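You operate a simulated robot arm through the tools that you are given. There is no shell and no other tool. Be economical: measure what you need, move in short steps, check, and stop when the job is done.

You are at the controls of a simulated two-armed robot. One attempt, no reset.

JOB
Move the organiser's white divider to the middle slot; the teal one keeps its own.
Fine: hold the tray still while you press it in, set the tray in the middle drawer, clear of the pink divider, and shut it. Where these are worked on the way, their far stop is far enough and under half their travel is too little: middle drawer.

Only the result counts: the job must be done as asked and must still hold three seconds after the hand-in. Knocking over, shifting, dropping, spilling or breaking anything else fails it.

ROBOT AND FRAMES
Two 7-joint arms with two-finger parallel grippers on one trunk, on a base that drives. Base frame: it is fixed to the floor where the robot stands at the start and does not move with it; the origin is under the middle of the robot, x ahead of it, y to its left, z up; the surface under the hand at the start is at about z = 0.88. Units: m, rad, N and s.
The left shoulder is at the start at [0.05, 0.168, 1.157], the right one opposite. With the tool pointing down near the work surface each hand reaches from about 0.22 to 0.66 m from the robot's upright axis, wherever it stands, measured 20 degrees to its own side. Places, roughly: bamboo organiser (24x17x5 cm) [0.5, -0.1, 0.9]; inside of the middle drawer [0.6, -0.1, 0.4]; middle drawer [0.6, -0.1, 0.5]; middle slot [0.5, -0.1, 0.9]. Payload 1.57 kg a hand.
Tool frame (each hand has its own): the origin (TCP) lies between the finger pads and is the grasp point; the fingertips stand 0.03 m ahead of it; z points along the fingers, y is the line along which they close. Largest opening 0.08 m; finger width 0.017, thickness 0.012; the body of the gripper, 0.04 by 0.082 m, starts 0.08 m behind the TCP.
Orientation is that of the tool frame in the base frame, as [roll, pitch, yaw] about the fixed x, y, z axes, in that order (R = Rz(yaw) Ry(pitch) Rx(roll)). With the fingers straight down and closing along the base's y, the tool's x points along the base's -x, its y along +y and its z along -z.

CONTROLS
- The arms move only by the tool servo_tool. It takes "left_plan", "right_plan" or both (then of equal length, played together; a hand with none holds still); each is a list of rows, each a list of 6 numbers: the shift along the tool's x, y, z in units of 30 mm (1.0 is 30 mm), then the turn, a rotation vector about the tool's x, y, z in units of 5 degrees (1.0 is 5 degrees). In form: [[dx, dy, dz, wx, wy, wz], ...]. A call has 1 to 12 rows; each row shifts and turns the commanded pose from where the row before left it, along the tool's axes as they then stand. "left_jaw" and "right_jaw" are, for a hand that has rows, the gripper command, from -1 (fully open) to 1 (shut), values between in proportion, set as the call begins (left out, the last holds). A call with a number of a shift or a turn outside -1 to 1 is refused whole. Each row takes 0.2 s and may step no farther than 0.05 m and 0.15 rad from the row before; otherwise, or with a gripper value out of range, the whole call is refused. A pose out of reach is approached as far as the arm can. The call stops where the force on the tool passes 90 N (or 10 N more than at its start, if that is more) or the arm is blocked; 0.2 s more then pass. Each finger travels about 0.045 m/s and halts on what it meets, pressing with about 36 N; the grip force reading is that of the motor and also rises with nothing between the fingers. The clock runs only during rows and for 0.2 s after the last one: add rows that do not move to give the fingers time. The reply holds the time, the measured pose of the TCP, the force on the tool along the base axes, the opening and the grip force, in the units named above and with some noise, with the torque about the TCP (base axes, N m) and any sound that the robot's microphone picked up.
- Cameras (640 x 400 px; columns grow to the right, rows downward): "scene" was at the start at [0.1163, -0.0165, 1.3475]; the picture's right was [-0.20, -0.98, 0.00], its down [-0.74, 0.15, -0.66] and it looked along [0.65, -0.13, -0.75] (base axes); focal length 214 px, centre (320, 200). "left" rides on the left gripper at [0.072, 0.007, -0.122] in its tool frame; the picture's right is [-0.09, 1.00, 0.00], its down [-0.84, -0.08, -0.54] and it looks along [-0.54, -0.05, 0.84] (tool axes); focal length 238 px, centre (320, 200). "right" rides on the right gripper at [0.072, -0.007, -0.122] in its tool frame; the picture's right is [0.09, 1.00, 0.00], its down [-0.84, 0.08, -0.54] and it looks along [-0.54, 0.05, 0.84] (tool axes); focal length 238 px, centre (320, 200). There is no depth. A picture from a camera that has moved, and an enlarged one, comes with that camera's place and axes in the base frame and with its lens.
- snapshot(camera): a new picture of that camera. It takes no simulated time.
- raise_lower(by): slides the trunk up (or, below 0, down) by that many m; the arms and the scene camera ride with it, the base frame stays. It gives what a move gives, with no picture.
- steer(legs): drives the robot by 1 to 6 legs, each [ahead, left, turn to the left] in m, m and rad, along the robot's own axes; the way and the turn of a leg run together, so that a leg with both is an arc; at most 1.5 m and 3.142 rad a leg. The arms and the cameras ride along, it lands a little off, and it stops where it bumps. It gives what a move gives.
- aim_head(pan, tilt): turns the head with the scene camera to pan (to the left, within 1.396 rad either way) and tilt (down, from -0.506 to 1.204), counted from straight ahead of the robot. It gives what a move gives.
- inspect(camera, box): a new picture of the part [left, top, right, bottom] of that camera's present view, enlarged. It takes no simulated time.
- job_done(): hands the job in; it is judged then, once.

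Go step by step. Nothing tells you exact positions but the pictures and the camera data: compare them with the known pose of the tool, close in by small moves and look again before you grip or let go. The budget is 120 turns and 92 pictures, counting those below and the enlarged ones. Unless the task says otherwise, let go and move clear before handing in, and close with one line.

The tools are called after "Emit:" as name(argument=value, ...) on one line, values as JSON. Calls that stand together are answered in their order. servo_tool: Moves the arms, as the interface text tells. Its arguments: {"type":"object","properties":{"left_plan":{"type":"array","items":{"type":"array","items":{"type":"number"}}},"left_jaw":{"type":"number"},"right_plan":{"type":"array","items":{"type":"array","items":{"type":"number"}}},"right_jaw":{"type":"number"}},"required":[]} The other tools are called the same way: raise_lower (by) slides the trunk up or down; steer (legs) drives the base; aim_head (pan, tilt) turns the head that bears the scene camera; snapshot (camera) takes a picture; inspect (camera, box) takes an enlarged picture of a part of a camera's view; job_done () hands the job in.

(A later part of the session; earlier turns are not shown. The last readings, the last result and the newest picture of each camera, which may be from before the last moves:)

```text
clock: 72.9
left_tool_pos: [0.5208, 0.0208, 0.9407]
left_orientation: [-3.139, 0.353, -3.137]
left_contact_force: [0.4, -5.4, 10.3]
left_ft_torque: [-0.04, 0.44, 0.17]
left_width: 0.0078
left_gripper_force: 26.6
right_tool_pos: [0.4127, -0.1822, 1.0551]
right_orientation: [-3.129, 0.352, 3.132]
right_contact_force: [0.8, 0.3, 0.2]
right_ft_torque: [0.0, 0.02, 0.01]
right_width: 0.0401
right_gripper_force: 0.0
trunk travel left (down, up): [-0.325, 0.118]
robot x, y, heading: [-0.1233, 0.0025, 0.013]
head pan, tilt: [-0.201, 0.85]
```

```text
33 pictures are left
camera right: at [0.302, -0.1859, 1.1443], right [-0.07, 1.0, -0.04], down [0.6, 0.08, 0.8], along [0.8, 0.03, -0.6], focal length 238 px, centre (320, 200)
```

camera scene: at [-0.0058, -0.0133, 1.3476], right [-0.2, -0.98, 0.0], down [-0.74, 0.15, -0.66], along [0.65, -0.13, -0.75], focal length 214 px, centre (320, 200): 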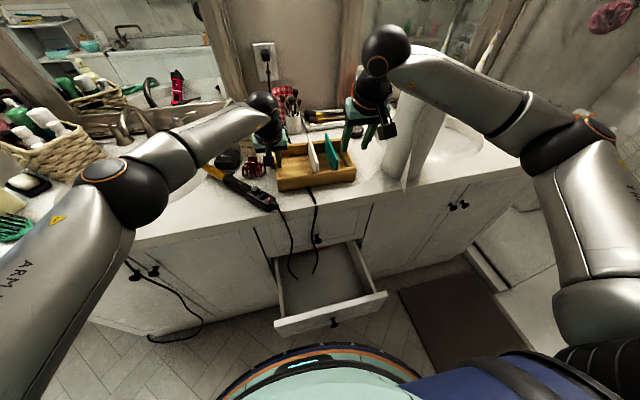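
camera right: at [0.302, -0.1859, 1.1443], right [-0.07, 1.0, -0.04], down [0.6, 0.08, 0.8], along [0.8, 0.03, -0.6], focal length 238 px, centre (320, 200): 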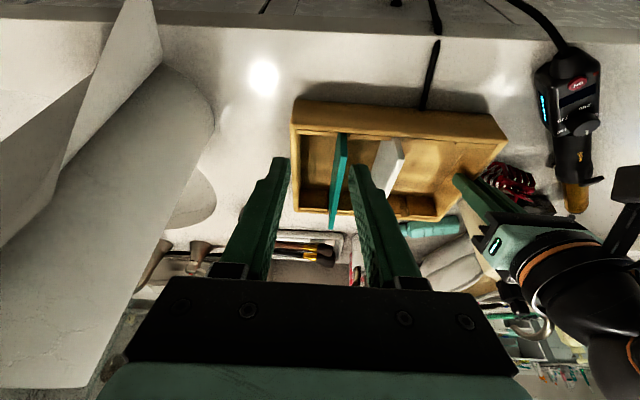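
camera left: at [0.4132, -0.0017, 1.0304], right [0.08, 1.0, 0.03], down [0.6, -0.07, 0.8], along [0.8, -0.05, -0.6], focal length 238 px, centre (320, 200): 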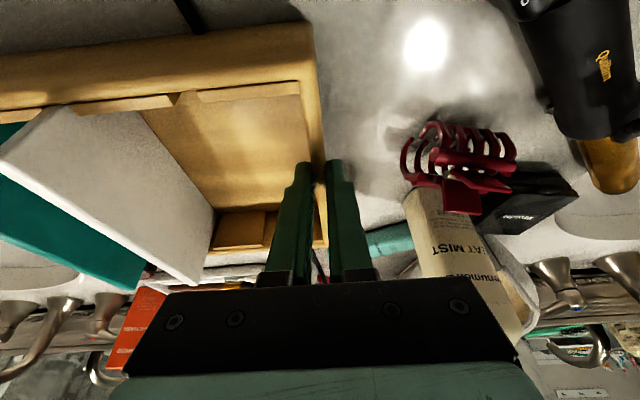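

The tray slid fine; its right wall is now at y≈−0.208. I'll move the right hand over it.

Emit:
servo_tool(right_plan=[[-0.875, -0.21, 0.32, 0, 0, 0], [-0.875, -0.21, 0.32, 0, 0, 0], [-0.875, -0.21, 0.32, 0, 0, 0], [-0.875, -0.21, 0.32, 0, 0, 0], [0.143, 0, 0.39, 0, 0, 0], [0.143, 0, 0.39, 0, 0, 0], [0.143, 0, 0.39, 0, 0, 0]])

Emit:
snapshot(camera="right")

Emit:
snapshot(camera="scene")

```text
clock: 74.5
left_tool_pos: [0.5198, 0.0198, 0.9413]
left_orientation: [-3.141, 0.355, -3.137]
left_contact_force: [3.5, -6.4, 14.2]
left_ft_torque: [-0.07, -0.44, 0.14]
left_width: 0.0076
left_gripper_force: 26.3
right_tool_pos: [0.5217, -0.2075, 1.0187]
right_orientation: [-3.126, 0.352, 3.132]
right_contact_force: [-0.4, -0.9, 0.2]
right_ft_torque: [-0.02, 0.02, 0.01]
right_width: 0.04
right_gripper_force: 0.0
trunk travel left (down, up): [-0.325, 0.118]
robot x, y, heading: [-0.1212, 0.0032, 0.004]
head pan, tilt: [-0.201, 0.85]
```

```text
32 pictures are left
camera right: at [0.4122, -0.2121, 1.108], right [-0.07, 1.0, -0.04], down [0.6, 0.08, 0.8], along [0.8, 0.03, -0.6], focal length 238 px, centre (320, 200)
```

right: 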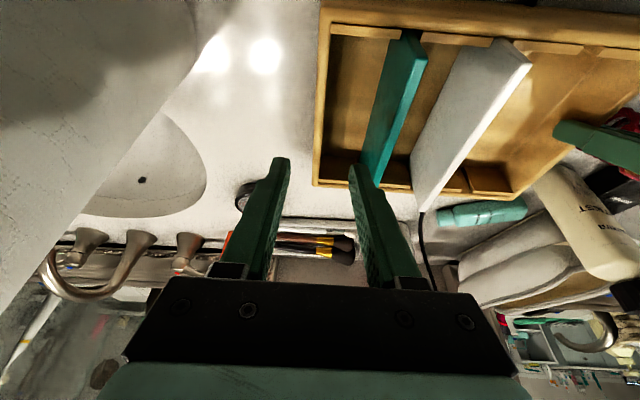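

```text
31 pictures are left
camera scene: at [-0.0061, -0.0134, 1.3476], right [-0.19, -0.98, 0.0], down [-0.74, 0.15, -0.66], along [0.65, -0.13, -0.75], focal length 214 px, centre (320, 200)
```

scene: 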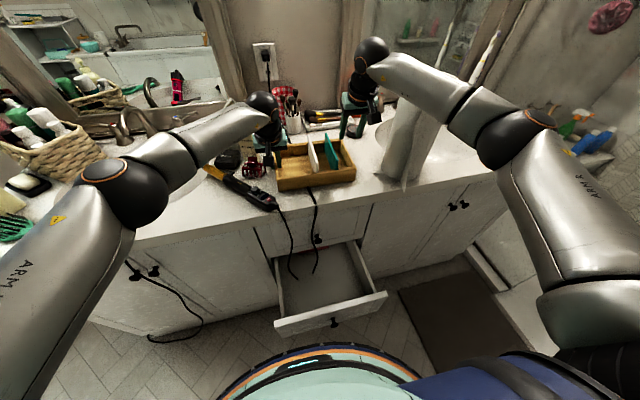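

The right wall is at y≈−0.212. I'll descend halfway and check the elbow and forearm against the roll.

Emit:
servo_tool(right_plan=[[0.143, -0.08, 0.39, 0, 0, 0], [0.143, -0.08, 0.39, 0, 0, 0], [0.143, 0, 0.39, 0, 0, 0]])

Emit:
inspect(camera="scene", box=[320, 20, 560, 200])

```text
clock: 75.3
left_tool_pos: [0.5212, 0.0213, 0.941]
left_orientation: [3.141, 0.354, -3.133]
left_contact_force: [3.7, -5.3, 14.8]
left_ft_torque: [-0.05, -0.44, 0.12]
left_width: 0.0076
left_gripper_force: 26.7
right_tool_pos: [0.5212, -0.2121, 0.9804]
right_orientation: [-3.129, 0.354, 3.134]
right_contact_force: [-0.4, 1.0, -0.1]
right_ft_torque: [0.0, 0.0, 0.0]
right_width: 0.0401
right_gripper_force: 0.0
trunk travel left (down, up): [-0.325, 0.118]
robot x, y, heading: [-0.1235, 0.005, 0.009]
head pan, tilt: [-0.201, 0.85]
```

```text
2.22 times, centred on (440, 110) of scene
camera zoom: at [-0.0061, -0.0133, 1.3476], right [-0.19, -0.98, 0.0], down [-0.74, 0.15, -0.66], along [0.65, -0.13, -0.75], focal length 477 px, centre (53, 400)
```

zoom: 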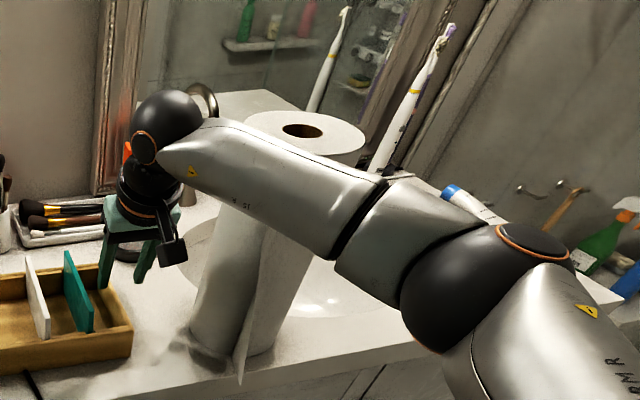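

The forearm clears the roll by about 4–5 cm. I'll finish the descent and grip the right wall.

Emit:
servo_tool(right_plan=[[0.143, 0, 0.39, 0, 0, 0], [0.143, 0, 0.39, 0, 0, 0], [0.143, 0, 0.39, 0, 0, 0], [0, 0, 0, 0, 0, 0]])

Emit:
snapshot(camera="right")

```text
clock: 76.3
left_tool_pos: [0.5215, 0.0204, 0.9405]
left_orientation: [3.141, 0.353, -3.136]
left_contact_force: [4.1, -4.3, 15.7]
left_ft_torque: [-0.07, -0.33, 0.16]
left_width: 0.008
left_gripper_force: 26.4
right_tool_pos: [0.5233, -0.2154, 0.9411]
right_orientation: [-3.129, 0.353, 3.132]
right_contact_force: [-0.5, 0.7, 0.0]
right_ft_torque: [0.0, -0.02, -0.02]
right_width: 0.0398
right_gripper_force: 0.1
trunk travel left (down, up): [-0.325, 0.118]
robot x, y, heading: [-0.1223, 0.0081, 0.002]
head pan, tilt: [-0.201, 0.85]
```

```text
29 pictures are left
camera right: at [0.4131, -0.2194, 1.0316], right [-0.07, 1.0, -0.04], down [0.6, 0.08, 0.8], along [0.8, 0.03, -0.6], focal length 238 px, centre (320, 200)
```

right: 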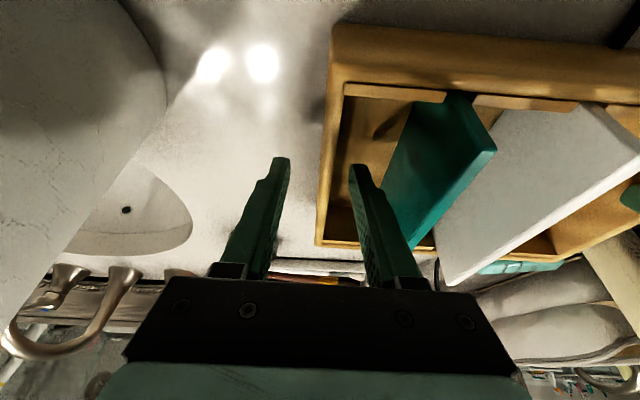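

The wall is between the fingers. I'll close the gripper.

Emit:
servo_tool(right_plan=[[0, 0.1, 0, 0, 0, 0], [0, 0, 0, 0, 0, 0], [0, 0, 0, 0, 0, 0], [0, 0, 0, 0, 0, 0], [0, 0, 0, 0, 0, 0]], right_jaw=1)

Emit:
snapshot(camera="right")

```text
clock: 77.5
left_tool_pos: [0.5214, 0.0202, 0.941]
left_orientation: [-3.141, 0.351, -3.136]
left_contact_force: [4.6, -5.5, 15.2]
left_ft_torque: [-0.09, -0.14, 0.15]
left_width: 0.0077
left_gripper_force: 26.3
right_tool_pos: [0.5227, -0.2113, 0.9434]
right_orientation: [-3.13, 0.35, 3.134]
right_contact_force: [-1.6, 4.7, 0.9]
right_ft_torque: [0.29, -0.13, 0.57]
right_width: 0.0077
right_gripper_force: 27.0
trunk travel left (down, up): [-0.325, 0.118]
robot x, y, heading: [-0.119, 0.0061, 0.006]
head pan, tilt: [-0.201, 0.85]
```

```text
28 pictures are left
camera right: at [0.4129, -0.2158, 1.0326], right [-0.07, 1.0, -0.04], down [0.6, 0.08, 0.8], along [0.8, 0.03, -0.6], focal length 238 px, centre (320, 200)
```

right: 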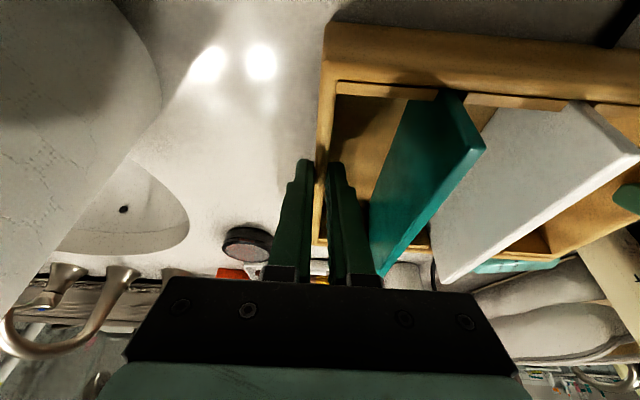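

Both walls are gripped. I'll lift together by about 6 cm.

Emit:
servo_tool(left_plan=[[-0.086, 0, -0.235, 0, 0, 0], [-0.172, 0, -0.47, 0, 0, 0], [-0.172, 0, -0.47, 0, 0, 0], [-0.172, 0, -0.47, 0, 0, 0], [-0.172, 0, -0.47, 0, 0, 0]], right_plan=[[-0.086, 0, -0.235, 0, 0, 0], [-0.172, 0, -0.47, 0, 0, 0], [-0.172, 0, -0.47, 0, 0, 0], [-0.172, 0, -0.47, 0, 0, 0], [-0.172, 0, -0.47, 0, 0, 0]])

Emit:
snapshot(camera="scene")

```text
clock: 78.7
left_tool_pos: [0.5227, 0.0203, 1.0049]
left_orientation: [3.141, 0.349, -3.135]
left_contact_force: [2.2, -6.5, -1.1]
left_ft_torque: [-0.35, 0.15, 0.0]
left_width: 0.0076
left_gripper_force: 26.3
right_tool_pos: [0.5237, -0.2111, 1.0112]
right_orientation: [-3.128, 0.353, 3.131]
right_contact_force: [-2.4, 6.7, -3.0]
right_ft_torque: [0.21, -0.07, 0.54]
right_width: 0.0076
right_gripper_force: 26.6
trunk travel left (down, up): [-0.325, 0.118]
robot x, y, heading: [-0.1198, 0.0029, 0.008]
head pan, tilt: [-0.201, 0.85]
```

```text
27 pictures are left
camera scene: at [-0.0046, -0.0127, 1.3473], right [-0.19, -0.98, 0.0], down [-0.74, 0.15, -0.66], along [0.65, -0.13, -0.75], focal length 214 px, centre (320, 200)
```

scene: 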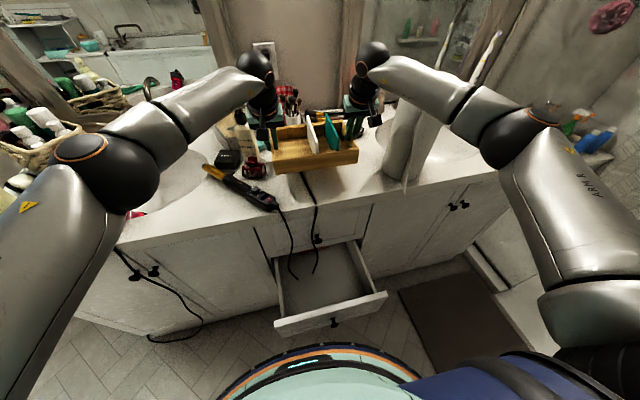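

The tray is level and secure in both hands. I'll back the base off 20 cm so the tray hangs in front of the counter over the drawer.

Emit:
steer(legs=[[-0.2, 0, 0]])

Emit:
servo_tool(left_plan=[[0.84, 0, -0.31, 0, 0, 0], [0.84, 0, -0.31, 0, 0, 0], [0.84, 0, -0.31, 0, 0, 0]], right_plan=[[0.84, 0, -0.31, 0, 0, 0], [0.84, 0, -0.31, 0, 0, 0], [0.84, 0, -0.31, 0, 0, 0]])

Emit:
snapshot(camera="scene")

```text
clock: 80.3
left_tool_pos: [0.3209, 0.0165, 1.007]
left_orientation: [-3.141, 0.351, -3.14]
left_contact_force: [1.1, -3.6, -1.1]
left_ft_torque: [-0.24, 0.31, -0.01]
left_width: 0.0078
left_gripper_force: 26.8
right_tool_pos: [0.3214, -0.2135, 1.0107]
right_orientation: [-3.127, 0.353, 3.13]
right_contact_force: [-1.9, 3.0, -2.3]
right_ft_torque: [0.25, -0.23, 0.53]
right_width: 0.0077
right_gripper_force: 27.2
trunk travel left (down, up): [-0.325, 0.118]
robot x, y, heading: [-0.3224, 0.0034, 0.003]
head pan, tilt: [-0.201, 0.85]
```

```text
clock: 81.1
left_tool_pos: [0.2412, 0.0161, 1.0064]
left_orientation: [3.138, 0.35, -3.136]
left_contact_force: [0.9, 10.3, -3.3]
left_ft_torque: [0.08, 0.36, -0.12]
left_width: 0.0077
left_gripper_force: 26.3
right_tool_pos: [0.2386, -0.2146, 1.0084]
right_orientation: [-3.123, 0.351, 3.127]
right_contact_force: [-2.8, -10.3, 0.3]
right_ft_torque: [0.09, -0.26, 0.43]
right_width: 0.0077
right_gripper_force: 26.7
trunk travel left (down, up): [-0.325, 0.118]
robot x, y, heading: [-0.3233, 0.0057, 0.001]
head pan, tilt: [-0.201, 0.85]
```

```text
26 pictures are left
camera scene: at [-0.2072, -0.0137, 1.3475], right [-0.2, -0.98, 0.0], down [-0.74, 0.15, -0.66], along [0.65, -0.13, -0.75], focal length 214 px, centre (320, 200)
```

scene: 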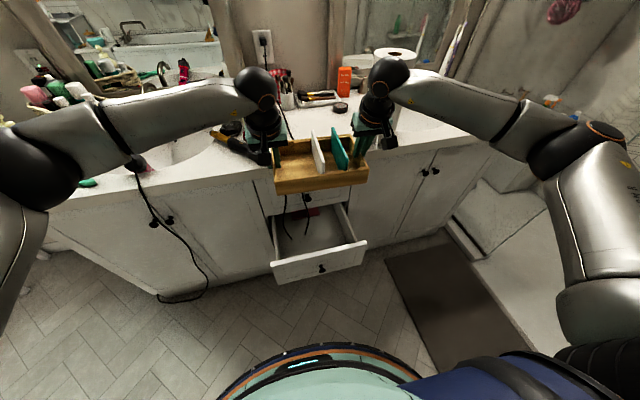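

The tray is over the drawer, but the base nudged the drawer partly shut (about 0.23 m open now). I'll look closely to measure the clear opening.

Emit:
inspect(camera="scene", box=[240, 120, 400, 300])

Emit:
snapshot(camera="right")

```text
2.22 times, centred on (320, 210) of scene
camera zoom: at [-0.2072, -0.0137, 1.3475], right [-0.2, -0.98, 0.0], down [-0.74, 0.15, -0.66], along [0.65, -0.13, -0.75], focal length 477 px, centre (320, 178)
```

zoom: 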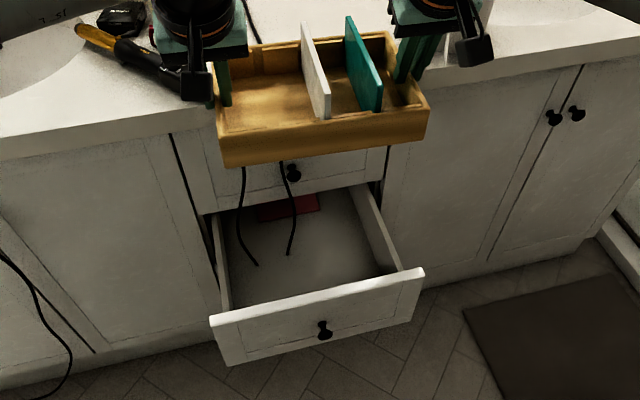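

```text
24 pictures are left
camera right: at [0.1302, -0.217, 1.0982], right [-0.06, 1.0, -0.05], down [0.6, 0.08, 0.8], along [0.8, 0.02, -0.6], focal length 238 px, centre (320, 200)
```

right: 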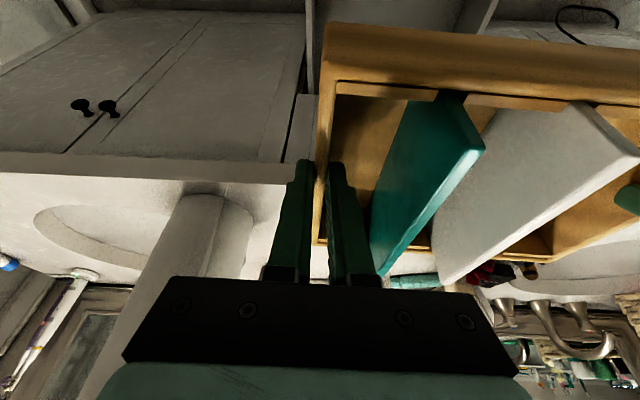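

The clear opening below the counter is about x 0.205–0.41 for the ~0.17 m deep tray: enough, with ~1.5 cm each side. I'll lower the trunk 0.3 first.

Emit:
raise_lower(by=-0.3)

Emit:
servo_tool(left_plan=[[-0.64, 0.12, 0.235, 0, 0, 0], [-0.64, 0.11, 0.235, 0, 0, 0], [0, 0, 0, 0, 0, 0]], right_plan=[[-0.64, 0.12, 0.235, 0, 0, 0], [-0.64, 0.11, 0.235, 0, 0, 0], [0, 0, 0, 0, 0, 0]])

Emit:
snapshot(camera="scene")

Emit:
snapshot(camera="right")

```text
clock: 84.1
left_tool_pos: [0.2398, 0.0177, 0.7051]
left_orientation: [3.136, 0.348, -3.136]
left_contact_force: [1.8, 21.9, -2.7]
left_ft_torque: [0.3, -0.06, 0.01]
left_width: 0.0076
left_gripper_force: 26.8
right_tool_pos: [0.2392, -0.2137, 0.7092]
right_orientation: [-3.126, 0.35, 3.126]
right_contact_force: [-1.1, -22.7, -1.5]
right_ft_torque: [-0.17, 0.14, 0.33]
right_width: 0.0077
right_gripper_force: 27.2
trunk travel left (down, up): [-0.025, 0.418]
robot x, y, heading: [-0.3253, 0.0057, -0.002]
head pan, tilt: [-0.201, 0.85]
```

```text
clock: 84.9
left_tool_pos: [0.2772, 0.0222, 0.7066]
left_orientation: [3.135, 0.34, 3.141]
left_contact_force: [-22.4, 18.8, -1.6]
left_ft_torque: [0.02, 0.67, 0.38]
left_width: 0.0079
left_gripper_force: 26.9
right_tool_pos: [0.2783, -0.2091, 0.7109]
right_orientation: [-3.121, 0.341, 3.125]
right_contact_force: [-22.5, -20.0, -0.1]
right_ft_torque: [-0.08, 0.56, 0.42]
right_width: 0.0084
right_gripper_force: 26.8
trunk travel left (down, up): [-0.025, 0.418]
robot x, y, heading: [-0.3268, 0.0041, 0.002]
head pan, tilt: [-0.201, 0.85]
```

```text
23 pictures are left
camera scene: at [-0.2096, -0.0138, 1.0477], right [-0.2, -0.98, 0.0], down [-0.73, 0.15, -0.66], along [0.65, -0.13, -0.75], focal length 214 px, centre (320, 200)
```

scene: 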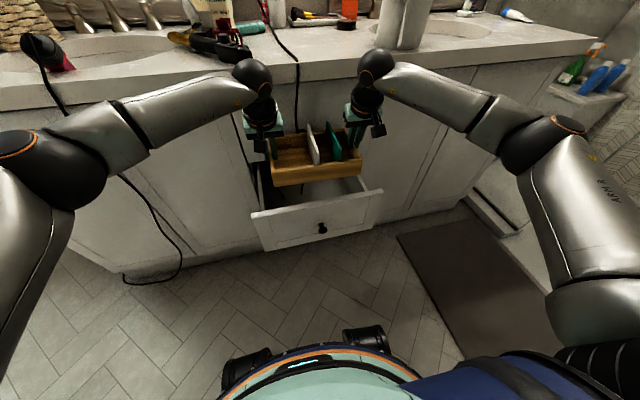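

```text
22 pictures are left
camera right: at [0.1699, -0.2108, 0.8006], right [-0.07, 1.0, -0.05], down [0.61, 0.08, 0.79], along [0.79, 0.02, -0.61], focal length 238 px, centre (320, 200)
```

right: 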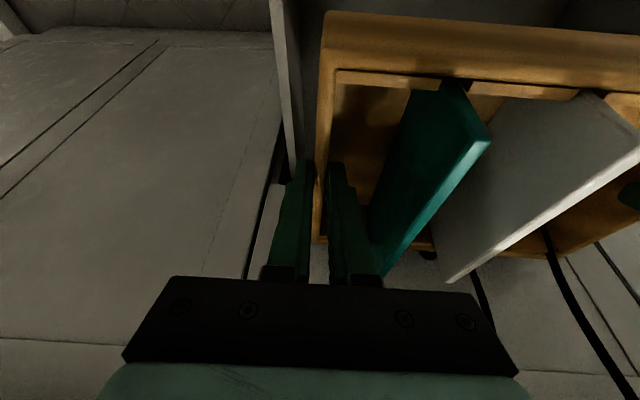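

The tray's far wall touched the upper drawer's knob, so there isn't room at this opening. I'll back off, tilt the tray slightly near-edge-down, dip that edge behind the drawer front and use it to draw the drawer further open.

Emit:
servo_tool(left_plan=[[0.47, 0, -0.17, 0, 0, 0], [0, 0, 0, 0, -0.7, 0], [0, 0, 0, 0, -0.7, 0], [0, 0, 0, 0, -0.7, 0], [0, 0, 0, 0, -0.7, 0], [0, 0, 0, 0, 0, 0]], right_plan=[[0.47, 0, -0.17, 0, 0, 0], [0, 0, 0, 0, -0.7, 0], [0, 0, 0, 0, -0.7, 0], [0, 0, 0, 0, -0.7, 0], [0, 0, 0, 0, -0.7, 0], [0, 0, 0, 0, 0, 0]])

Emit:
inspect(camera="scene", box=[240, 90, 400, 260])

```text
clock: 86.3
left_tool_pos: [0.2659, 0.0232, 0.7044]
left_orientation: [3.135, 0.59, -3.139]
left_contact_force: [-1.7, 19.2, -3.5]
left_ft_torque: [0.07, 0.49, 0.09]
left_width: 0.0073
left_gripper_force: 27.1
right_tool_pos: [0.2663, -0.2066, 0.7074]
right_orientation: [-3.122, 0.591, 3.132]
right_contact_force: [-3.5, -20.1, -3.5]
right_ft_torque: [-0.16, 0.28, 0.29]
right_width: 0.0081
right_gripper_force: 26.8
trunk travel left (down, up): [-0.025, 0.418]
robot x, y, heading: [-0.3234, 0.0049, 0.002]
head pan, tilt: [-0.201, 0.85]
```

```text
2.35 times, centred on (320, 175) of scene
camera zoom: at [-0.2068, -0.0137, 1.0473], right [-0.2, -0.98, 0.0], down [-0.74, 0.15, -0.66], along [0.65, -0.13, -0.75], focal length 505 px, centre (320, 259)
```

zoom: 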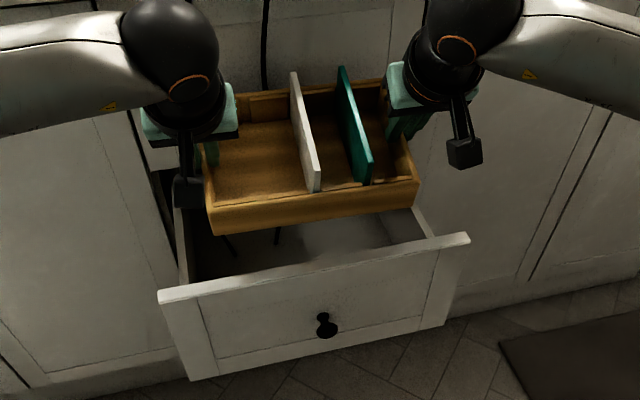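

The near edge is just behind the drawer front. I'll dip it about 6 cm.

Emit:
servo_tool(left_plan=[[0.45, 0, 0.5, 0, 0, 0], [0.37, 0, 0.555, 0, 0, 0], [0.37, 0, 0.555, 0, 0, 0], [0, 0, 0, 0, 0, 0]], right_plan=[[0.45, 0, 0.5, 0, 0, 0], [0.37, 0, 0.555, 0, 0, 0], [0.37, 0, 0.555, 0, 0, 0], [0, 0, 0, 0, 0, 0]])

Emit:
inspect(camera="scene", box=[240, 90, 400, 260])

```text
clock: 87.3
left_tool_pos: [0.2634, 0.0242, 0.646]
left_orientation: [3.138, 0.594, -3.137]
left_contact_force: [2.0, 15.8, -1.6]
left_ft_torque: [0.03, 0.04, 0.1]
left_width: 0.0077
left_gripper_force: 26.6
right_tool_pos: [0.2631, -0.2069, 0.6498]
right_orientation: [-3.125, 0.592, 3.13]
right_contact_force: [-2.3, -15.9, -2.0]
right_ft_torque: [-0.19, 0.02, 0.28]
right_width: 0.0081
right_gripper_force: 26.9
trunk travel left (down, up): [-0.025, 0.418]
robot x, y, heading: [-0.3209, 0.0037, 0.004]
head pan, tilt: [-0.201, 0.85]
```

```text
2.35 times, centred on (320, 175) of scene
camera zoom: at [-0.2067, -0.0137, 1.0473], right [-0.2, -0.98, 0.0], down [-0.74, 0.15, -0.66], along [0.65, -0.13, -0.75], focal length 505 px, centre (320, 259)
```

zoom: 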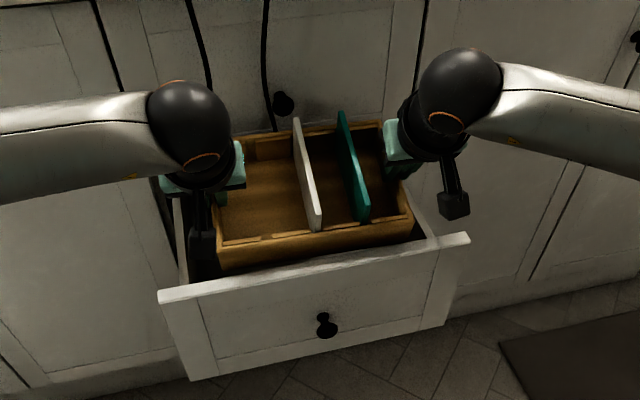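

It fits behind the front. I'll continue lowering with the tilt so the far rim passes beneath the knob.

Emit:
servo_tool(left_plan=[[0.37, 0, 0.555, 0, 0, 0], [0.37, 0, 0.555, 0, 0, 0], [0, 0, 0, 0, 0, 0]], right_plan=[[0.37, 0, 0.555, 0, 0, 0], [0.37, 0, 0.555, 0, 0, 0], [0, 0, 0, 0, 0, 0]])

Emit:
inspect(camera="scene", box=[240, 90, 400, 260])

```text
clock: 88.1
left_tool_pos: [0.2629, 0.0238, 0.606]
left_orientation: [3.139, 0.594, -3.137]
left_contact_force: [2.8, 12.9, -2.3]
left_ft_torque: [0.14, -0.04, 0.07]
left_width: 0.0077
left_gripper_force: 27.0
right_tool_pos: [0.263, -0.2079, 0.6087]
right_orientation: [-3.125, 0.595, 3.132]
right_contact_force: [-1.9, -13.1, -0.8]
right_ft_torque: [0.0, 0.12, 0.3]
right_width: 0.0074
right_gripper_force: 26.5
trunk travel left (down, up): [-0.025, 0.418]
robot x, y, heading: [-0.3217, 0.0015, 0.004]
head pan, tilt: [-0.201, 0.85]
```

```text
2.35 times, centred on (320, 175) of scene
camera zoom: at [-0.2067, -0.0137, 1.0473], right [-0.2, -0.98, 0.0], down [-0.74, 0.15, -0.66], along [0.65, -0.13, -0.75], focal length 505 px, centre (320, 259)
```

zoom: 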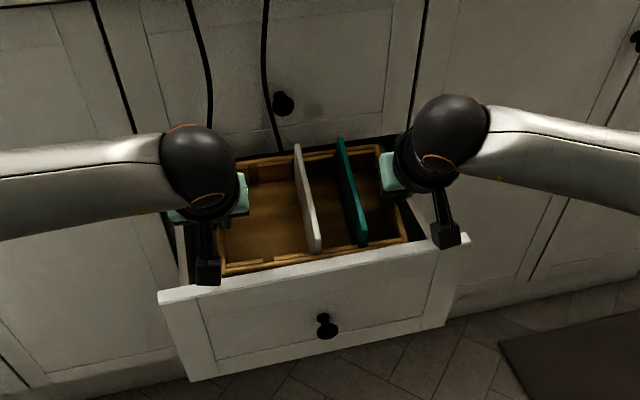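

The tray's near edge is well behind the drawer front, but the wrist cameras would crowd the front panel on final lowering. I'll back the base 7.5 cm so the tray edge draws the drawer open again, then move forward inside it.

Emit:
steer(legs=[[-0.075, 0, 0]])

Emit:
inspect(camera="scene", box=[240, 90, 400, 260])

```text
clock: 89.1
left_tool_pos: [0.1887, 0.0259, 0.6056]
left_orientation: [3.14, 0.594, -3.136]
left_contact_force: [1.6, 12.1, -2.2]
left_ft_torque: [0.11, 0.34, 0.01]
left_width: 0.0078
left_gripper_force: 26.9
right_tool_pos: [0.1889, -0.2065, 0.6088]
right_orientation: [-3.126, 0.594, 3.136]
right_contact_force: [-1.6, -12.2, -1.1]
right_ft_torque: [-0.03, -0.2, 0.26]
right_width: 0.008
right_gripper_force: 26.7
trunk travel left (down, up): [-0.025, 0.418]
robot x, y, heading: [-0.3965, 0.0025, 0.004]
head pan, tilt: [-0.201, 0.85]
```

```text
2.35 times, centred on (320, 175) of scene
camera zoom: at [-0.2809, -0.0136, 1.0473], right [-0.2, -0.98, 0.0], down [-0.74, 0.15, -0.66], along [0.65, -0.13, -0.75], focal length 505 px, centre (320, 259)
```

zoom: 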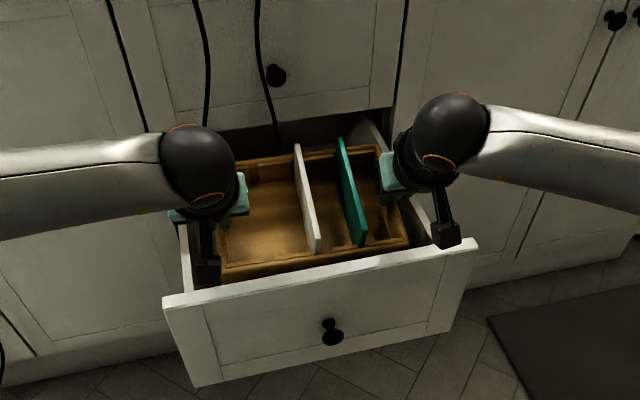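

The drawer is open about 0.30 again. I'll drive the tray 5.5 cm forward within it and level it.

Emit:
steer(legs=[[0.055, 0, 0]])

Emit:
servo_tool(left_plan=[[0, 0, 0, 0, 0.7, 0], [0, 0, 0, 0, 0.7, 0], [0, 0, 0, 0, 0.7, 0], [0, 0, 0, 0, 0.7, 0], [0, 0, 0, 0, 0, 0]], right_plan=[[0, 0, 0, 0, 0.7, 0], [0, 0, 0, 0, 0.7, 0], [0, 0, 0, 0, 0.7, 0], [0, 0, 0, 0, 0.7, 0], [0, 0, 0, 0, 0, 0]])

Emit:
inspect(camera="scene", box=[240, 90, 400, 260])

```text
clock: 90.1
left_tool_pos: [0.2421, 0.0255, 0.6059]
left_orientation: [3.14, 0.593, -3.136]
left_contact_force: [0.8, 0.2, -3.0]
left_ft_torque: [-0.05, 0.09, -0.13]
left_width: 0.0077
left_gripper_force: 26.9
right_tool_pos: [0.2405, -0.206, 0.609]
right_orientation: [-3.125, 0.594, 3.132]
right_contact_force: [-1.4, -0.6, -1.0]
right_ft_torque: [0.24, 0.05, 0.4]
right_width: 0.0079
right_gripper_force: 27.1
trunk travel left (down, up): [-0.025, 0.418]
robot x, y, heading: [-0.3433, -0.0001, 0.002]
head pan, tilt: [-0.201, 0.85]
```

```text
clock: 91.3
left_tool_pos: [0.2417, 0.0251, 0.6069]
left_orientation: [3.14, 0.348, -3.135]
left_contact_force: [-0.3, 1.9, -3.1]
left_ft_torque: [-0.02, -0.16, -0.3]
left_width: 0.0077
left_gripper_force: 27.6
right_tool_pos: [0.2404, -0.2069, 0.6079]
right_orientation: [-3.126, 0.351, 3.129]
right_contact_force: [-0.1, -3.0, -0.6]
right_ft_torque: [0.3, 0.17, 0.33]
right_width: 0.0079
right_gripper_force: 26.5
trunk travel left (down, up): [-0.025, 0.418]
robot x, y, heading: [-0.3479, 0.0062, 0.003]
head pan, tilt: [-0.201, 0.85]
```

```text
2.35 times, centred on (320, 175) of scene
camera zoom: at [-0.2286, -0.0136, 1.0473], right [-0.2, -0.98, 0.0], down [-0.74, 0.15, -0.66], along [0.65, -0.13, -0.75], focal length 505 px, centre (320, 259)
```

zoom: 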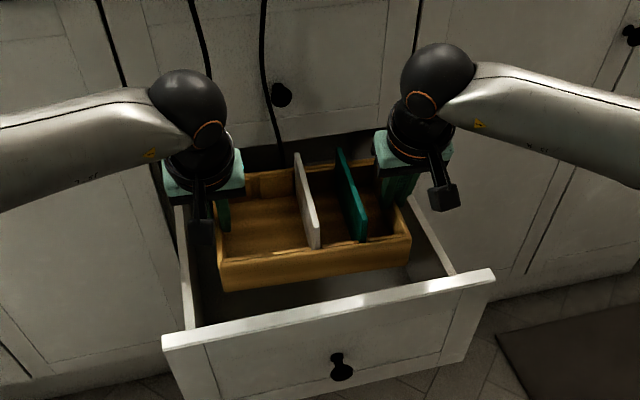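

The tray is level with good room all round. I'll lower about 9 cm while moving slightly forward.

Emit:
servo_tool(left_plan=[[0.169, 0, 0.826, 0, 0, 0], [0.169, 0, 0.826, 0, 0, 0], [0.169, 0, 0.826, 0, 0, 0], [0.14, 0, 0.6, 0, 0, 0], [0, 0, 0, 0, 0, 0]], right_plan=[[0.169, 0, 0.826, 0, 0, 0], [0.169, 0, 0.826, 0, 0, 0], [0.169, 0, 0.826, 0, 0, 0], [0.14, 0, 0.6, 0, 0, 0], [0, 0, 0, 0, 0, 0]])

Emit:
snapshot(camera="scene")

```text
clock: 92.5
left_tool_pos: [0.2545, 0.0257, 0.5124]
left_orientation: [3.14, 0.348, -3.139]
left_contact_force: [0.9, -1.2, -2.9]
left_ft_torque: [0.01, -0.13, -0.16]
left_width: 0.0077
left_gripper_force: 27.1
right_tool_pos: [0.2548, -0.2074, 0.5133]
right_orientation: [-3.127, 0.35, 3.131]
right_contact_force: [-0.6, 1.8, -1.2]
right_ft_torque: [0.33, 0.17, 0.41]
right_width: 0.0078
right_gripper_force: 26.7
trunk travel left (down, up): [-0.025, 0.418]
robot x, y, heading: [-0.3454, 0.0031, -0.001]
head pan, tilt: [-0.201, 0.85]
```

```text
16 pictures are left
camera scene: at [-0.2286, -0.0136, 1.0473], right [-0.2, -0.98, 0.0], down [-0.74, 0.15, -0.66], along [0.65, -0.13, -0.75], focal length 214 px, centre (320, 200)
```

scene: 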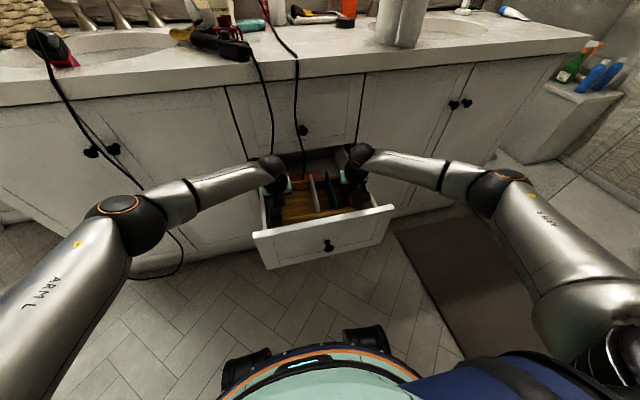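

Still free. I'll lower in small steps until the tray touches the floor of the drawer.

Emit:
servo_tool(left_plan=[[0.046, 0, 0.125, 0, 0, 0], [0.046, 0, 0.125, 0, 0, 0], [0.046, 0, 0.125, 0, 0, 0], [0, 0, 0, 0, 0, 0]], right_plan=[[0.046, 0, 0.125, 0, 0, 0], [0.046, 0, 0.125, 0, 0, 0], [0.046, 0, 0.125, 0, 0, 0], [0, 0, 0, 0, 0, 0]])

Emit:
inspect(camera="scene", box=[240, 120, 400, 280])

```text
clock: 93.5
left_tool_pos: [0.2535, 0.0254, 0.4997]
left_orientation: [-3.141, 0.349, -3.139]
left_contact_force: [1.2, -3.9, -3.2]
left_ft_torque: [-0.06, 0.18, -0.1]
left_width: 0.0076
left_gripper_force: 26.5
right_tool_pos: [0.2538, -0.2071, 0.5029]
right_orientation: [-3.128, 0.349, 3.13]
right_contact_force: [-1.4, 4.8, -0.6]
right_ft_torque: [0.3, -0.11, 0.46]
right_width: 0.0081
right_gripper_force: 26.9
trunk travel left (down, up): [-0.025, 0.418]
robot x, y, heading: [-0.3455, 0.002, -0.001]
head pan, tilt: [-0.201, 0.85]
```

```text
2.50 times, centred on (320, 200) of scene
camera zoom: at [-0.2286, -0.0136, 1.0473], right [-0.2, -0.98, 0.0], down [-0.74, 0.15, -0.66], along [0.65, -0.13, -0.75], focal length 536 px, centre (320, 200)
```

zoom: 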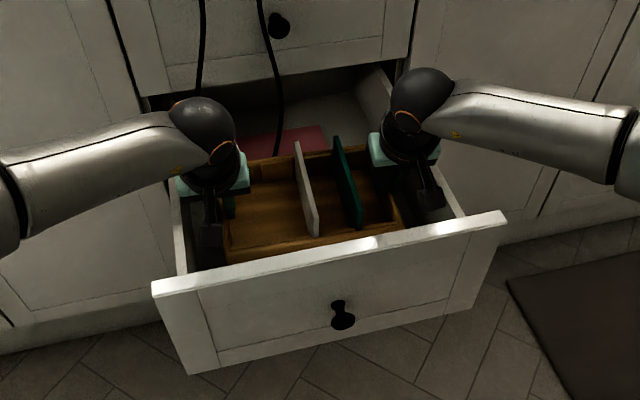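

Emit:
servo_tool(left_plan=[[0.046, 0, 0.125, 0, 0, 0], [0.046, 0, 0.125, 0, 0, 0], [0.046, 0, 0.125, 0, 0, 0], [0, 0, 0, 0, 0, 0]], right_plan=[[0.046, 0, 0.125, 0, 0, 0], [0.046, 0, 0.125, 0, 0, 0], [0.046, 0, 0.125, 0, 0, 0], [0, 0, 0, 0, 0, 0]])

```text
clock: 94.5
left_tool_pos: [0.2549, 0.0251, 0.4899]
left_orientation: [-3.14, 0.351, -3.137]
left_contact_force: [0.5, -8.3, -0.2]
left_ft_torque: [-0.15, -0.55, -0.18]
left_width: 0.0074
left_gripper_force: 26.4
right_tool_pos: [0.2541, -0.2064, 0.4916]
right_orientation: [-3.129, 0.352, 3.13]
right_contact_force: [-0.5, 5.5, 1.7]
right_ft_torque: [0.4, -0.07, 0.4]
right_width: 0.0077
right_gripper_force: 26.7
trunk travel left (down, up): [-0.025, 0.418]
robot x, y, heading: [-0.3446, 0.0041, -0.001]
head pan, tilt: [-0.201, 0.85]
```

The load is coming off, so first contact. I'll lower a few more millimetres.

Emit:
servo_tool(left_plan=[[0.046, 0, 0.125, 0, 0, 0], [0.023, 0, 0.063, 0, 0, 0], [0, 0, 0, 0, 0, 0]], right_plan=[[0.046, 0, 0.125, 0, 0, 0], [0.023, 0, 0.063, 0, 0, 0], [0, 0, 0, 0, 0, 0]])

```text
clock: 95.3
left_tool_pos: [0.2547, 0.0241, 0.4891]
left_orientation: [-3.138, 0.36, -3.137]
left_contact_force: [3.3, -7.4, 22.2]
left_ft_torque: [-0.17, -0.24, -0.17]
left_width: 0.0078
left_gripper_force: 27.0
right_tool_pos: [0.2552, -0.207, 0.4907]
right_orientation: [-3.129, 0.362, 3.13]
right_contact_force: [-2.6, 7.9, 22.1]
right_ft_torque: [0.37, -0.01, 0.45]
right_width: 0.0076
right_gripper_force: 26.6
trunk travel left (down, up): [-0.025, 0.418]
robot x, y, heading: [-0.3431, 0.0043, 0.001]
head pan, tilt: [-0.201, 0.85]
```

The tray is resting on the drawer floor. I'll open both hands slightly.

Emit:
servo_tool(left_plan=[[-0.05, 0, -0.14, 0, 0, 0], [0, 0, 0, 0, 0, 0], [0, 0, 0, 0, 0, 0], [0, 0, 0, 0, 0, 0]], right_plan=[[-0.05, 0, -0.14, 0, 0, 0], [0, 0, 0, 0, 0, 0], [0, 0, 0, 0, 0, 0], [0, 0, 0, 0, 0, 0]], left_jaw=0.3, right_jaw=0.3)

Emit:
inspect(camera="scene", box=[240, 120, 400, 280])

Emit:
snapshot(camera="right")

```text
clock: 96.3
left_tool_pos: [0.2542, 0.0268, 0.4871]
left_orientation: [3.139, 0.349, -3.136]
left_contact_force: [0.1, 0.2, 0.0]
left_ft_torque: [0.02, -0.02, 0.01]
left_width: 0.028
left_gripper_force: 0.1
right_tool_pos: [0.255, -0.2091, 0.489]
right_orientation: [-3.127, 0.351, 3.129]
right_contact_force: [0.5, 0.0, 0.0]
right_ft_torque: [-0.02, 0.0, 0.03]
right_width: 0.0278
right_gripper_force: 0.0
trunk travel left (down, up): [-0.025, 0.418]
robot x, y, heading: [-0.3452, 0.0034, 0.004]
head pan, tilt: [-0.201, 0.85]
```

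```text
2.50 times, centred on (320, 200) of scene
camera zoom: at [-0.2289, -0.0135, 1.0474], right [-0.2, -0.98, 0.0], down [-0.74, 0.15, -0.66], along [0.65, -0.13, -0.75], focal length 536 px, centre (320, 200)
```

zoom: 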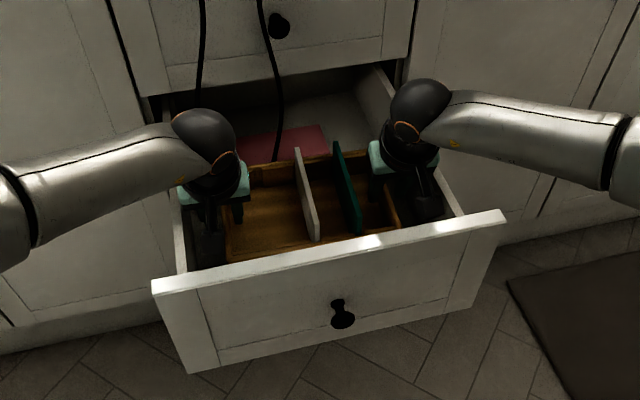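

```text
13 pictures are left
camera right: at [0.1454, -0.2125, 0.5789], right [-0.07, 1.0, -0.05], down [0.6, 0.08, 0.8], along [0.8, 0.03, -0.6], focal length 238 px, centre (320, 200)
```

right: 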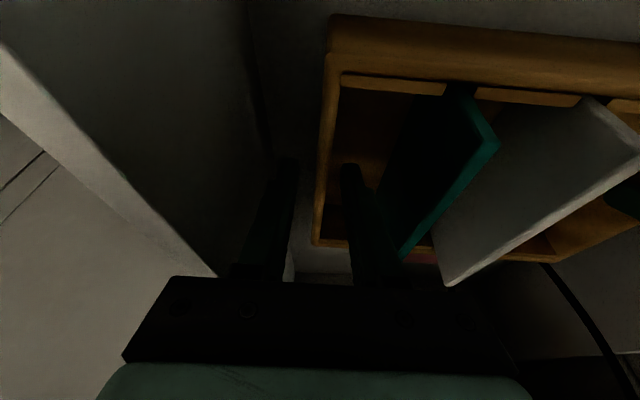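

The tray is released. I'll raise both hands straight up out of the drawer.

Emit:
servo_tool(left_plan=[[-0.16, 0, -0.44, 0, 0, 0], [-0.32, 0, -0.87, 0, 0, 0], [-0.32, 0, -0.87, 0, 0, 0], [-0.32, 0, -0.87, 0, 0, 0], [-0.32, 0, -0.87, 0, 0, 0], [-0.32, 0, -0.87, 0, 0, 0], [-0.32, 0, -0.87, 0, 0, 0], [0.3, 0, -0.8, 0, 0, 0], [0.3, 0, -0.8, 0, 0, 0]], right_plan=[[-0.16, 0, -0.44, 0, 0, 0], [-0.32, 0, -0.87, 0, 0, 0], [-0.32, 0, -0.87, 0, 0, 0], [-0.32, 0, -0.87, 0, 0, 0], [-0.32, 0, -0.87, 0, 0, 0], [-0.32, 0, -0.87, 0, 0, 0], [-0.32, 0, -0.87, 0, 0, 0], [0.3, 0, -0.8, 0, 0, 0], [0.3, 0, -0.8, 0, 0, 0]])

Emit:
inspect(camera="scene", box=[240, 120, 400, 280])

```text
clock: 98.3
left_tool_pos: [0.2219, 0.0247, 0.7051]
left_orientation: [3.14, 0.349, -3.135]
left_contact_force: [-0.4, 0.8, -0.5]
left_ft_torque: [0.01, -0.02, 0.01]
left_width: 0.0278
left_gripper_force: 0.0
right_tool_pos: [0.2193, -0.206, 0.7101]
right_orientation: [-3.127, 0.35, 3.13]
right_contact_force: [0.4, -0.8, -0.6]
right_ft_torque: [0.0, 0.03, 0.0]
right_width: 0.0279
right_gripper_force: 0.1
trunk travel left (down, up): [-0.025, 0.418]
robot x, y, heading: [-0.346, 0.0068, -0.001]
head pan, tilt: [-0.201, 0.85]
```

```text
2.50 times, centred on (320, 200) of scene
camera zoom: at [-0.2289, -0.0135, 1.0474], right [-0.2, -0.98, 0.0], down [-0.74, 0.15, -0.66], along [0.65, -0.13, -0.75], focal length 536 px, centre (320, 200)
```

zoom: 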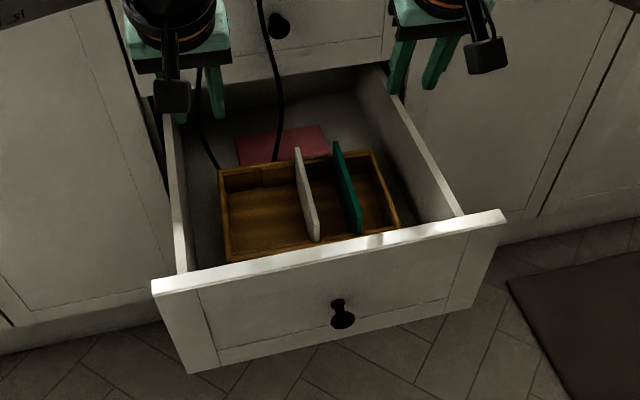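

The tray sits clear of the pink divider (≈5 cm gap) and inside the walls. I'll back off, close the right fist, retract the left hand and lower the right in front of the drawer panel.

Emit:
steer(legs=[[-0.24, 0, 0]])

Emit:
servo_tool(left_plan=[[0.94, 0, -0.34, 0, 0, 0], [0.94, 0, -0.34, 0, 0, 0], [0.94, 0, -0.34, 0, 0, 0], [0.94, 0, -0.34, 0, 0, 0], [0, 0.5, 0, 0, 0, 0], [0, 0, 0, 0, 0, 0], [0, 0, 0, 0, 0, 0], [0, 0, 0, 0, 0, 0], [0, 0, 0, 0, 0, 0], [0, 0, 0, 0, 0, 0], [0, 0, 0, 0, 0, 0]], right_plan=[[0, 0, 0, 0, -1, 0], [0, 0, 0, 0, -1, 0], [0, 0, 0, 0, -1, 0], [0, 0, 0, 0, -1, 0], [0.644, 0.42, 0.765, 0, 0, 0], [0.644, 0.42, 0.765, 0, 0, 0], [0.644, 0.42, 0.765, 0, 0, 0], [0.644, 0.42, 0.765, 0, 0, 0], [0.644, 0.42, 0.765, 0, 0, 0], [0.644, 0.42, 0.765, 0, 0, 0], [0.644, 0.42, 0.765, 0, 0, 0]], right_jaw=1)

Emit:
snapshot(camera="right")

Emit:
snapshot(camera="scene")

```text
clock: 100.1
left_tool_pos: [-0.0246, 0.0265, 0.7032]
left_orientation: [3.14, 0.349, -3.133]
left_contact_force: [1.3, -0.9, -0.2]
left_ft_torque: [0.0, 0.03, -0.01]
left_width: 0.0278
left_gripper_force: 0.1
right_tool_pos: [-0.0269, -0.2026, 0.7102]
right_orientation: [-3.129, 0.351, 3.135]
right_contact_force: [-0.1, 0.2, 0.1]
right_ft_torque: [-0.03, -0.01, -0.05]
right_width: 0.0284
right_gripper_force: 0.0
trunk travel left (down, up): [-0.025, 0.418]
robot x, y, heading: [-0.5896, -0.0009, 0.006]
head pan, tilt: [-0.201, 0.85]
```

```text
clock: 102.5
left_tool_pos: [-0.1431, 0.0375, 0.7038]
left_orientation: [3.14, 0.349, -3.132]
left_contact_force: [-0.6, 0.3, 0.0]
left_ft_torque: [0.0, 0.01, 0.0]
left_width: 0.0281
left_gripper_force: 0.1
right_tool_pos: [-0.027, -0.1193, 0.5003]
right_orientation: [-3.124, 0.701, 3.14]
right_contact_force: [0.1, 0.4, 0.8]
right_ft_torque: [0.01, -0.02, 0.01]
right_width: 0.0
right_gripper_force: 21.1
trunk travel left (down, up): [-0.025, 0.418]
robot x, y, heading: [-0.5902, 0.004, 0.005]
head pan, tilt: [-0.201, 0.85]
```

```text
11 pictures are left
camera right: at [-0.1614, -0.1238, 0.5468], right [-0.06, 1.0, -0.07], down [0.29, 0.09, 0.95], along [0.95, 0.03, -0.3], focal length 238 px, centre (320, 200)
```

right: 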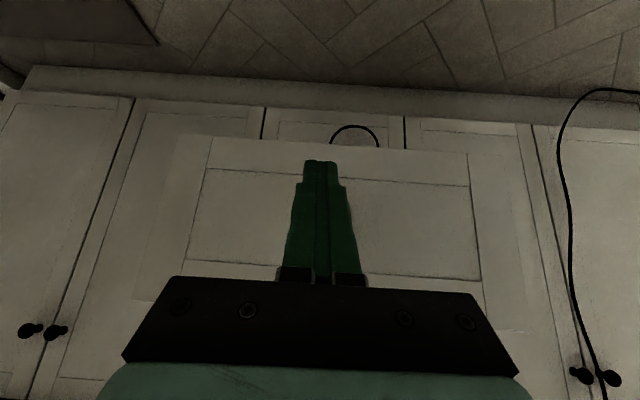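

```text
10 pictures are left
camera scene: at [-0.4755, -0.0141, 1.0474], right [-0.19, -0.98, 0.0], down [-0.74, 0.14, -0.66], along [0.65, -0.13, -0.75], focal length 214 px, centre (320, 200)
```

scene: 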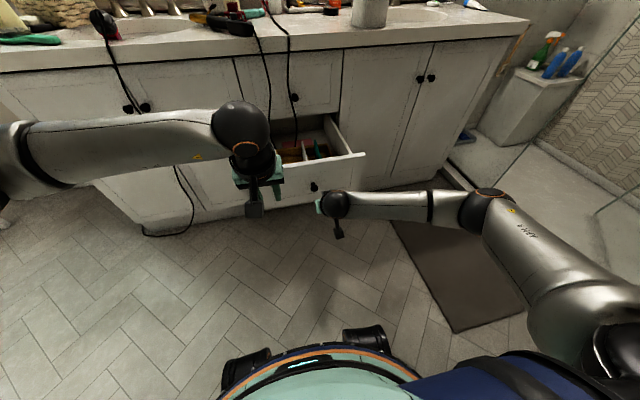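

I'll shift the fist slightly right, clear of the knob, and push the drawer in gradually.

Emit:
servo_tool(right_plan=[[0, -0.5, 0, 0, 0, 0], [0, 0, 0, 0, 0, 0]])

Emit:
steer(legs=[[0.1, 0, 0], [0.06, 0, 0], [0.06, 0, 0]])

Emit:
snapshot(camera="scene")

```text
clock: 103.1
left_tool_pos: [-0.143, 0.0376, 0.7052]
left_orientation: [3.141, 0.35, -3.132]
left_contact_force: [0.3, 0.5, -0.4]
left_ft_torque: [-0.03, -0.01, -0.03]
left_width: 0.0278
left_gripper_force: 0.0
right_tool_pos: [-0.0287, -0.1348, 0.5002]
right_orientation: [-3.123, 0.698, -3.141]
right_contact_force: [0.7, 0.8, 0.3]
right_ft_torque: [0.01, -0.01, 0.06]
right_width: 0.0
right_gripper_force: 21.0
trunk travel left (down, up): [-0.025, 0.418]
robot x, y, heading: [-0.5915, 0.0039, 0.007]
head pan, tilt: [-0.201, 0.85]
```

```text
clock: 105.4
left_tool_pos: [0.0771, 0.0355, 0.7049]
left_orientation: [3.141, 0.35, -3.136]
left_contact_force: [-0.2, -0.2, -1.5]
left_ft_torque: [0.0, 0.04, 0.0]
left_width: 0.0279
left_gripper_force: 0.0
right_tool_pos: [0.1925, -0.1361, 0.4993]
right_orientation: [-3.123, 0.7, 3.136]
right_contact_force: [-0.7, 0.7, -0.7]
right_ft_torque: [-0.01, 0.01, -0.03]
right_width: 0.0
right_gripper_force: 21.1
trunk travel left (down, up): [-0.025, 0.418]
robot x, y, heading: [-0.3708, 0.0066, 0.004]
head pan, tilt: [-0.201, 0.85]
```

```text
9 pictures are left
camera scene: at [-0.255, -0.0137, 1.0474], right [-0.2, -0.98, 0.0], down [-0.74, 0.15, -0.66], along [0.65, -0.13, -0.75], focal length 214 px, centre (320, 200)
```

scene: 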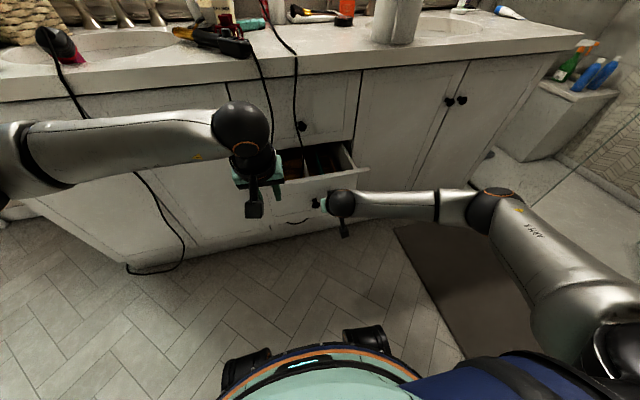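

The drawer is moving in. I'll check the tray before it disappears.

Emit:
inspect(camera="scene", box=[260, 110, 380, 220])

Emit:
steer(legs=[[0.06, 0, 0], [0.06, 0, 0]])

```text
3.64 times, centred on (320, 165) of scene
camera zoom: at [-0.255, -0.0137, 1.0474], right [-0.2, -0.98, 0.0], down [-0.74, 0.15, -0.66], along [0.65, -0.13, -0.75], focal length 780 px, centre (320, 327)
```

zoom: 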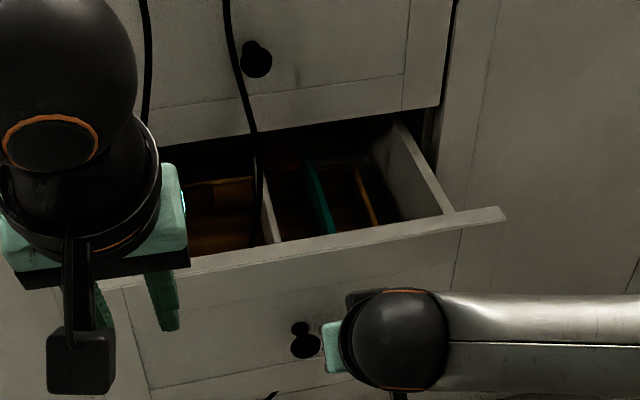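

```text
clock: 106.9
left_tool_pos: [0.1986, 0.0377, 0.7039]
left_orientation: [3.141, 0.348, -3.134]
left_contact_force: [0.7, -0.1, -0.7]
left_ft_torque: [-0.02, 0.01, -0.02]
left_width: 0.0283
left_gripper_force: 0.1
right_tool_pos: [0.3126, -0.1342, 0.5002]
right_orientation: [-3.123, 0.7, 3.138]
right_contact_force: [-0.2, 0.2, 0.3]
right_ft_torque: [-0.02, 0.02, -0.02]
right_width: 0.0
right_gripper_force: 21.2
trunk travel left (down, up): [-0.025, 0.418]
robot x, y, heading: [-0.2517, 0.0039, 0.006]
head pan, tilt: [-0.201, 0.85]
```

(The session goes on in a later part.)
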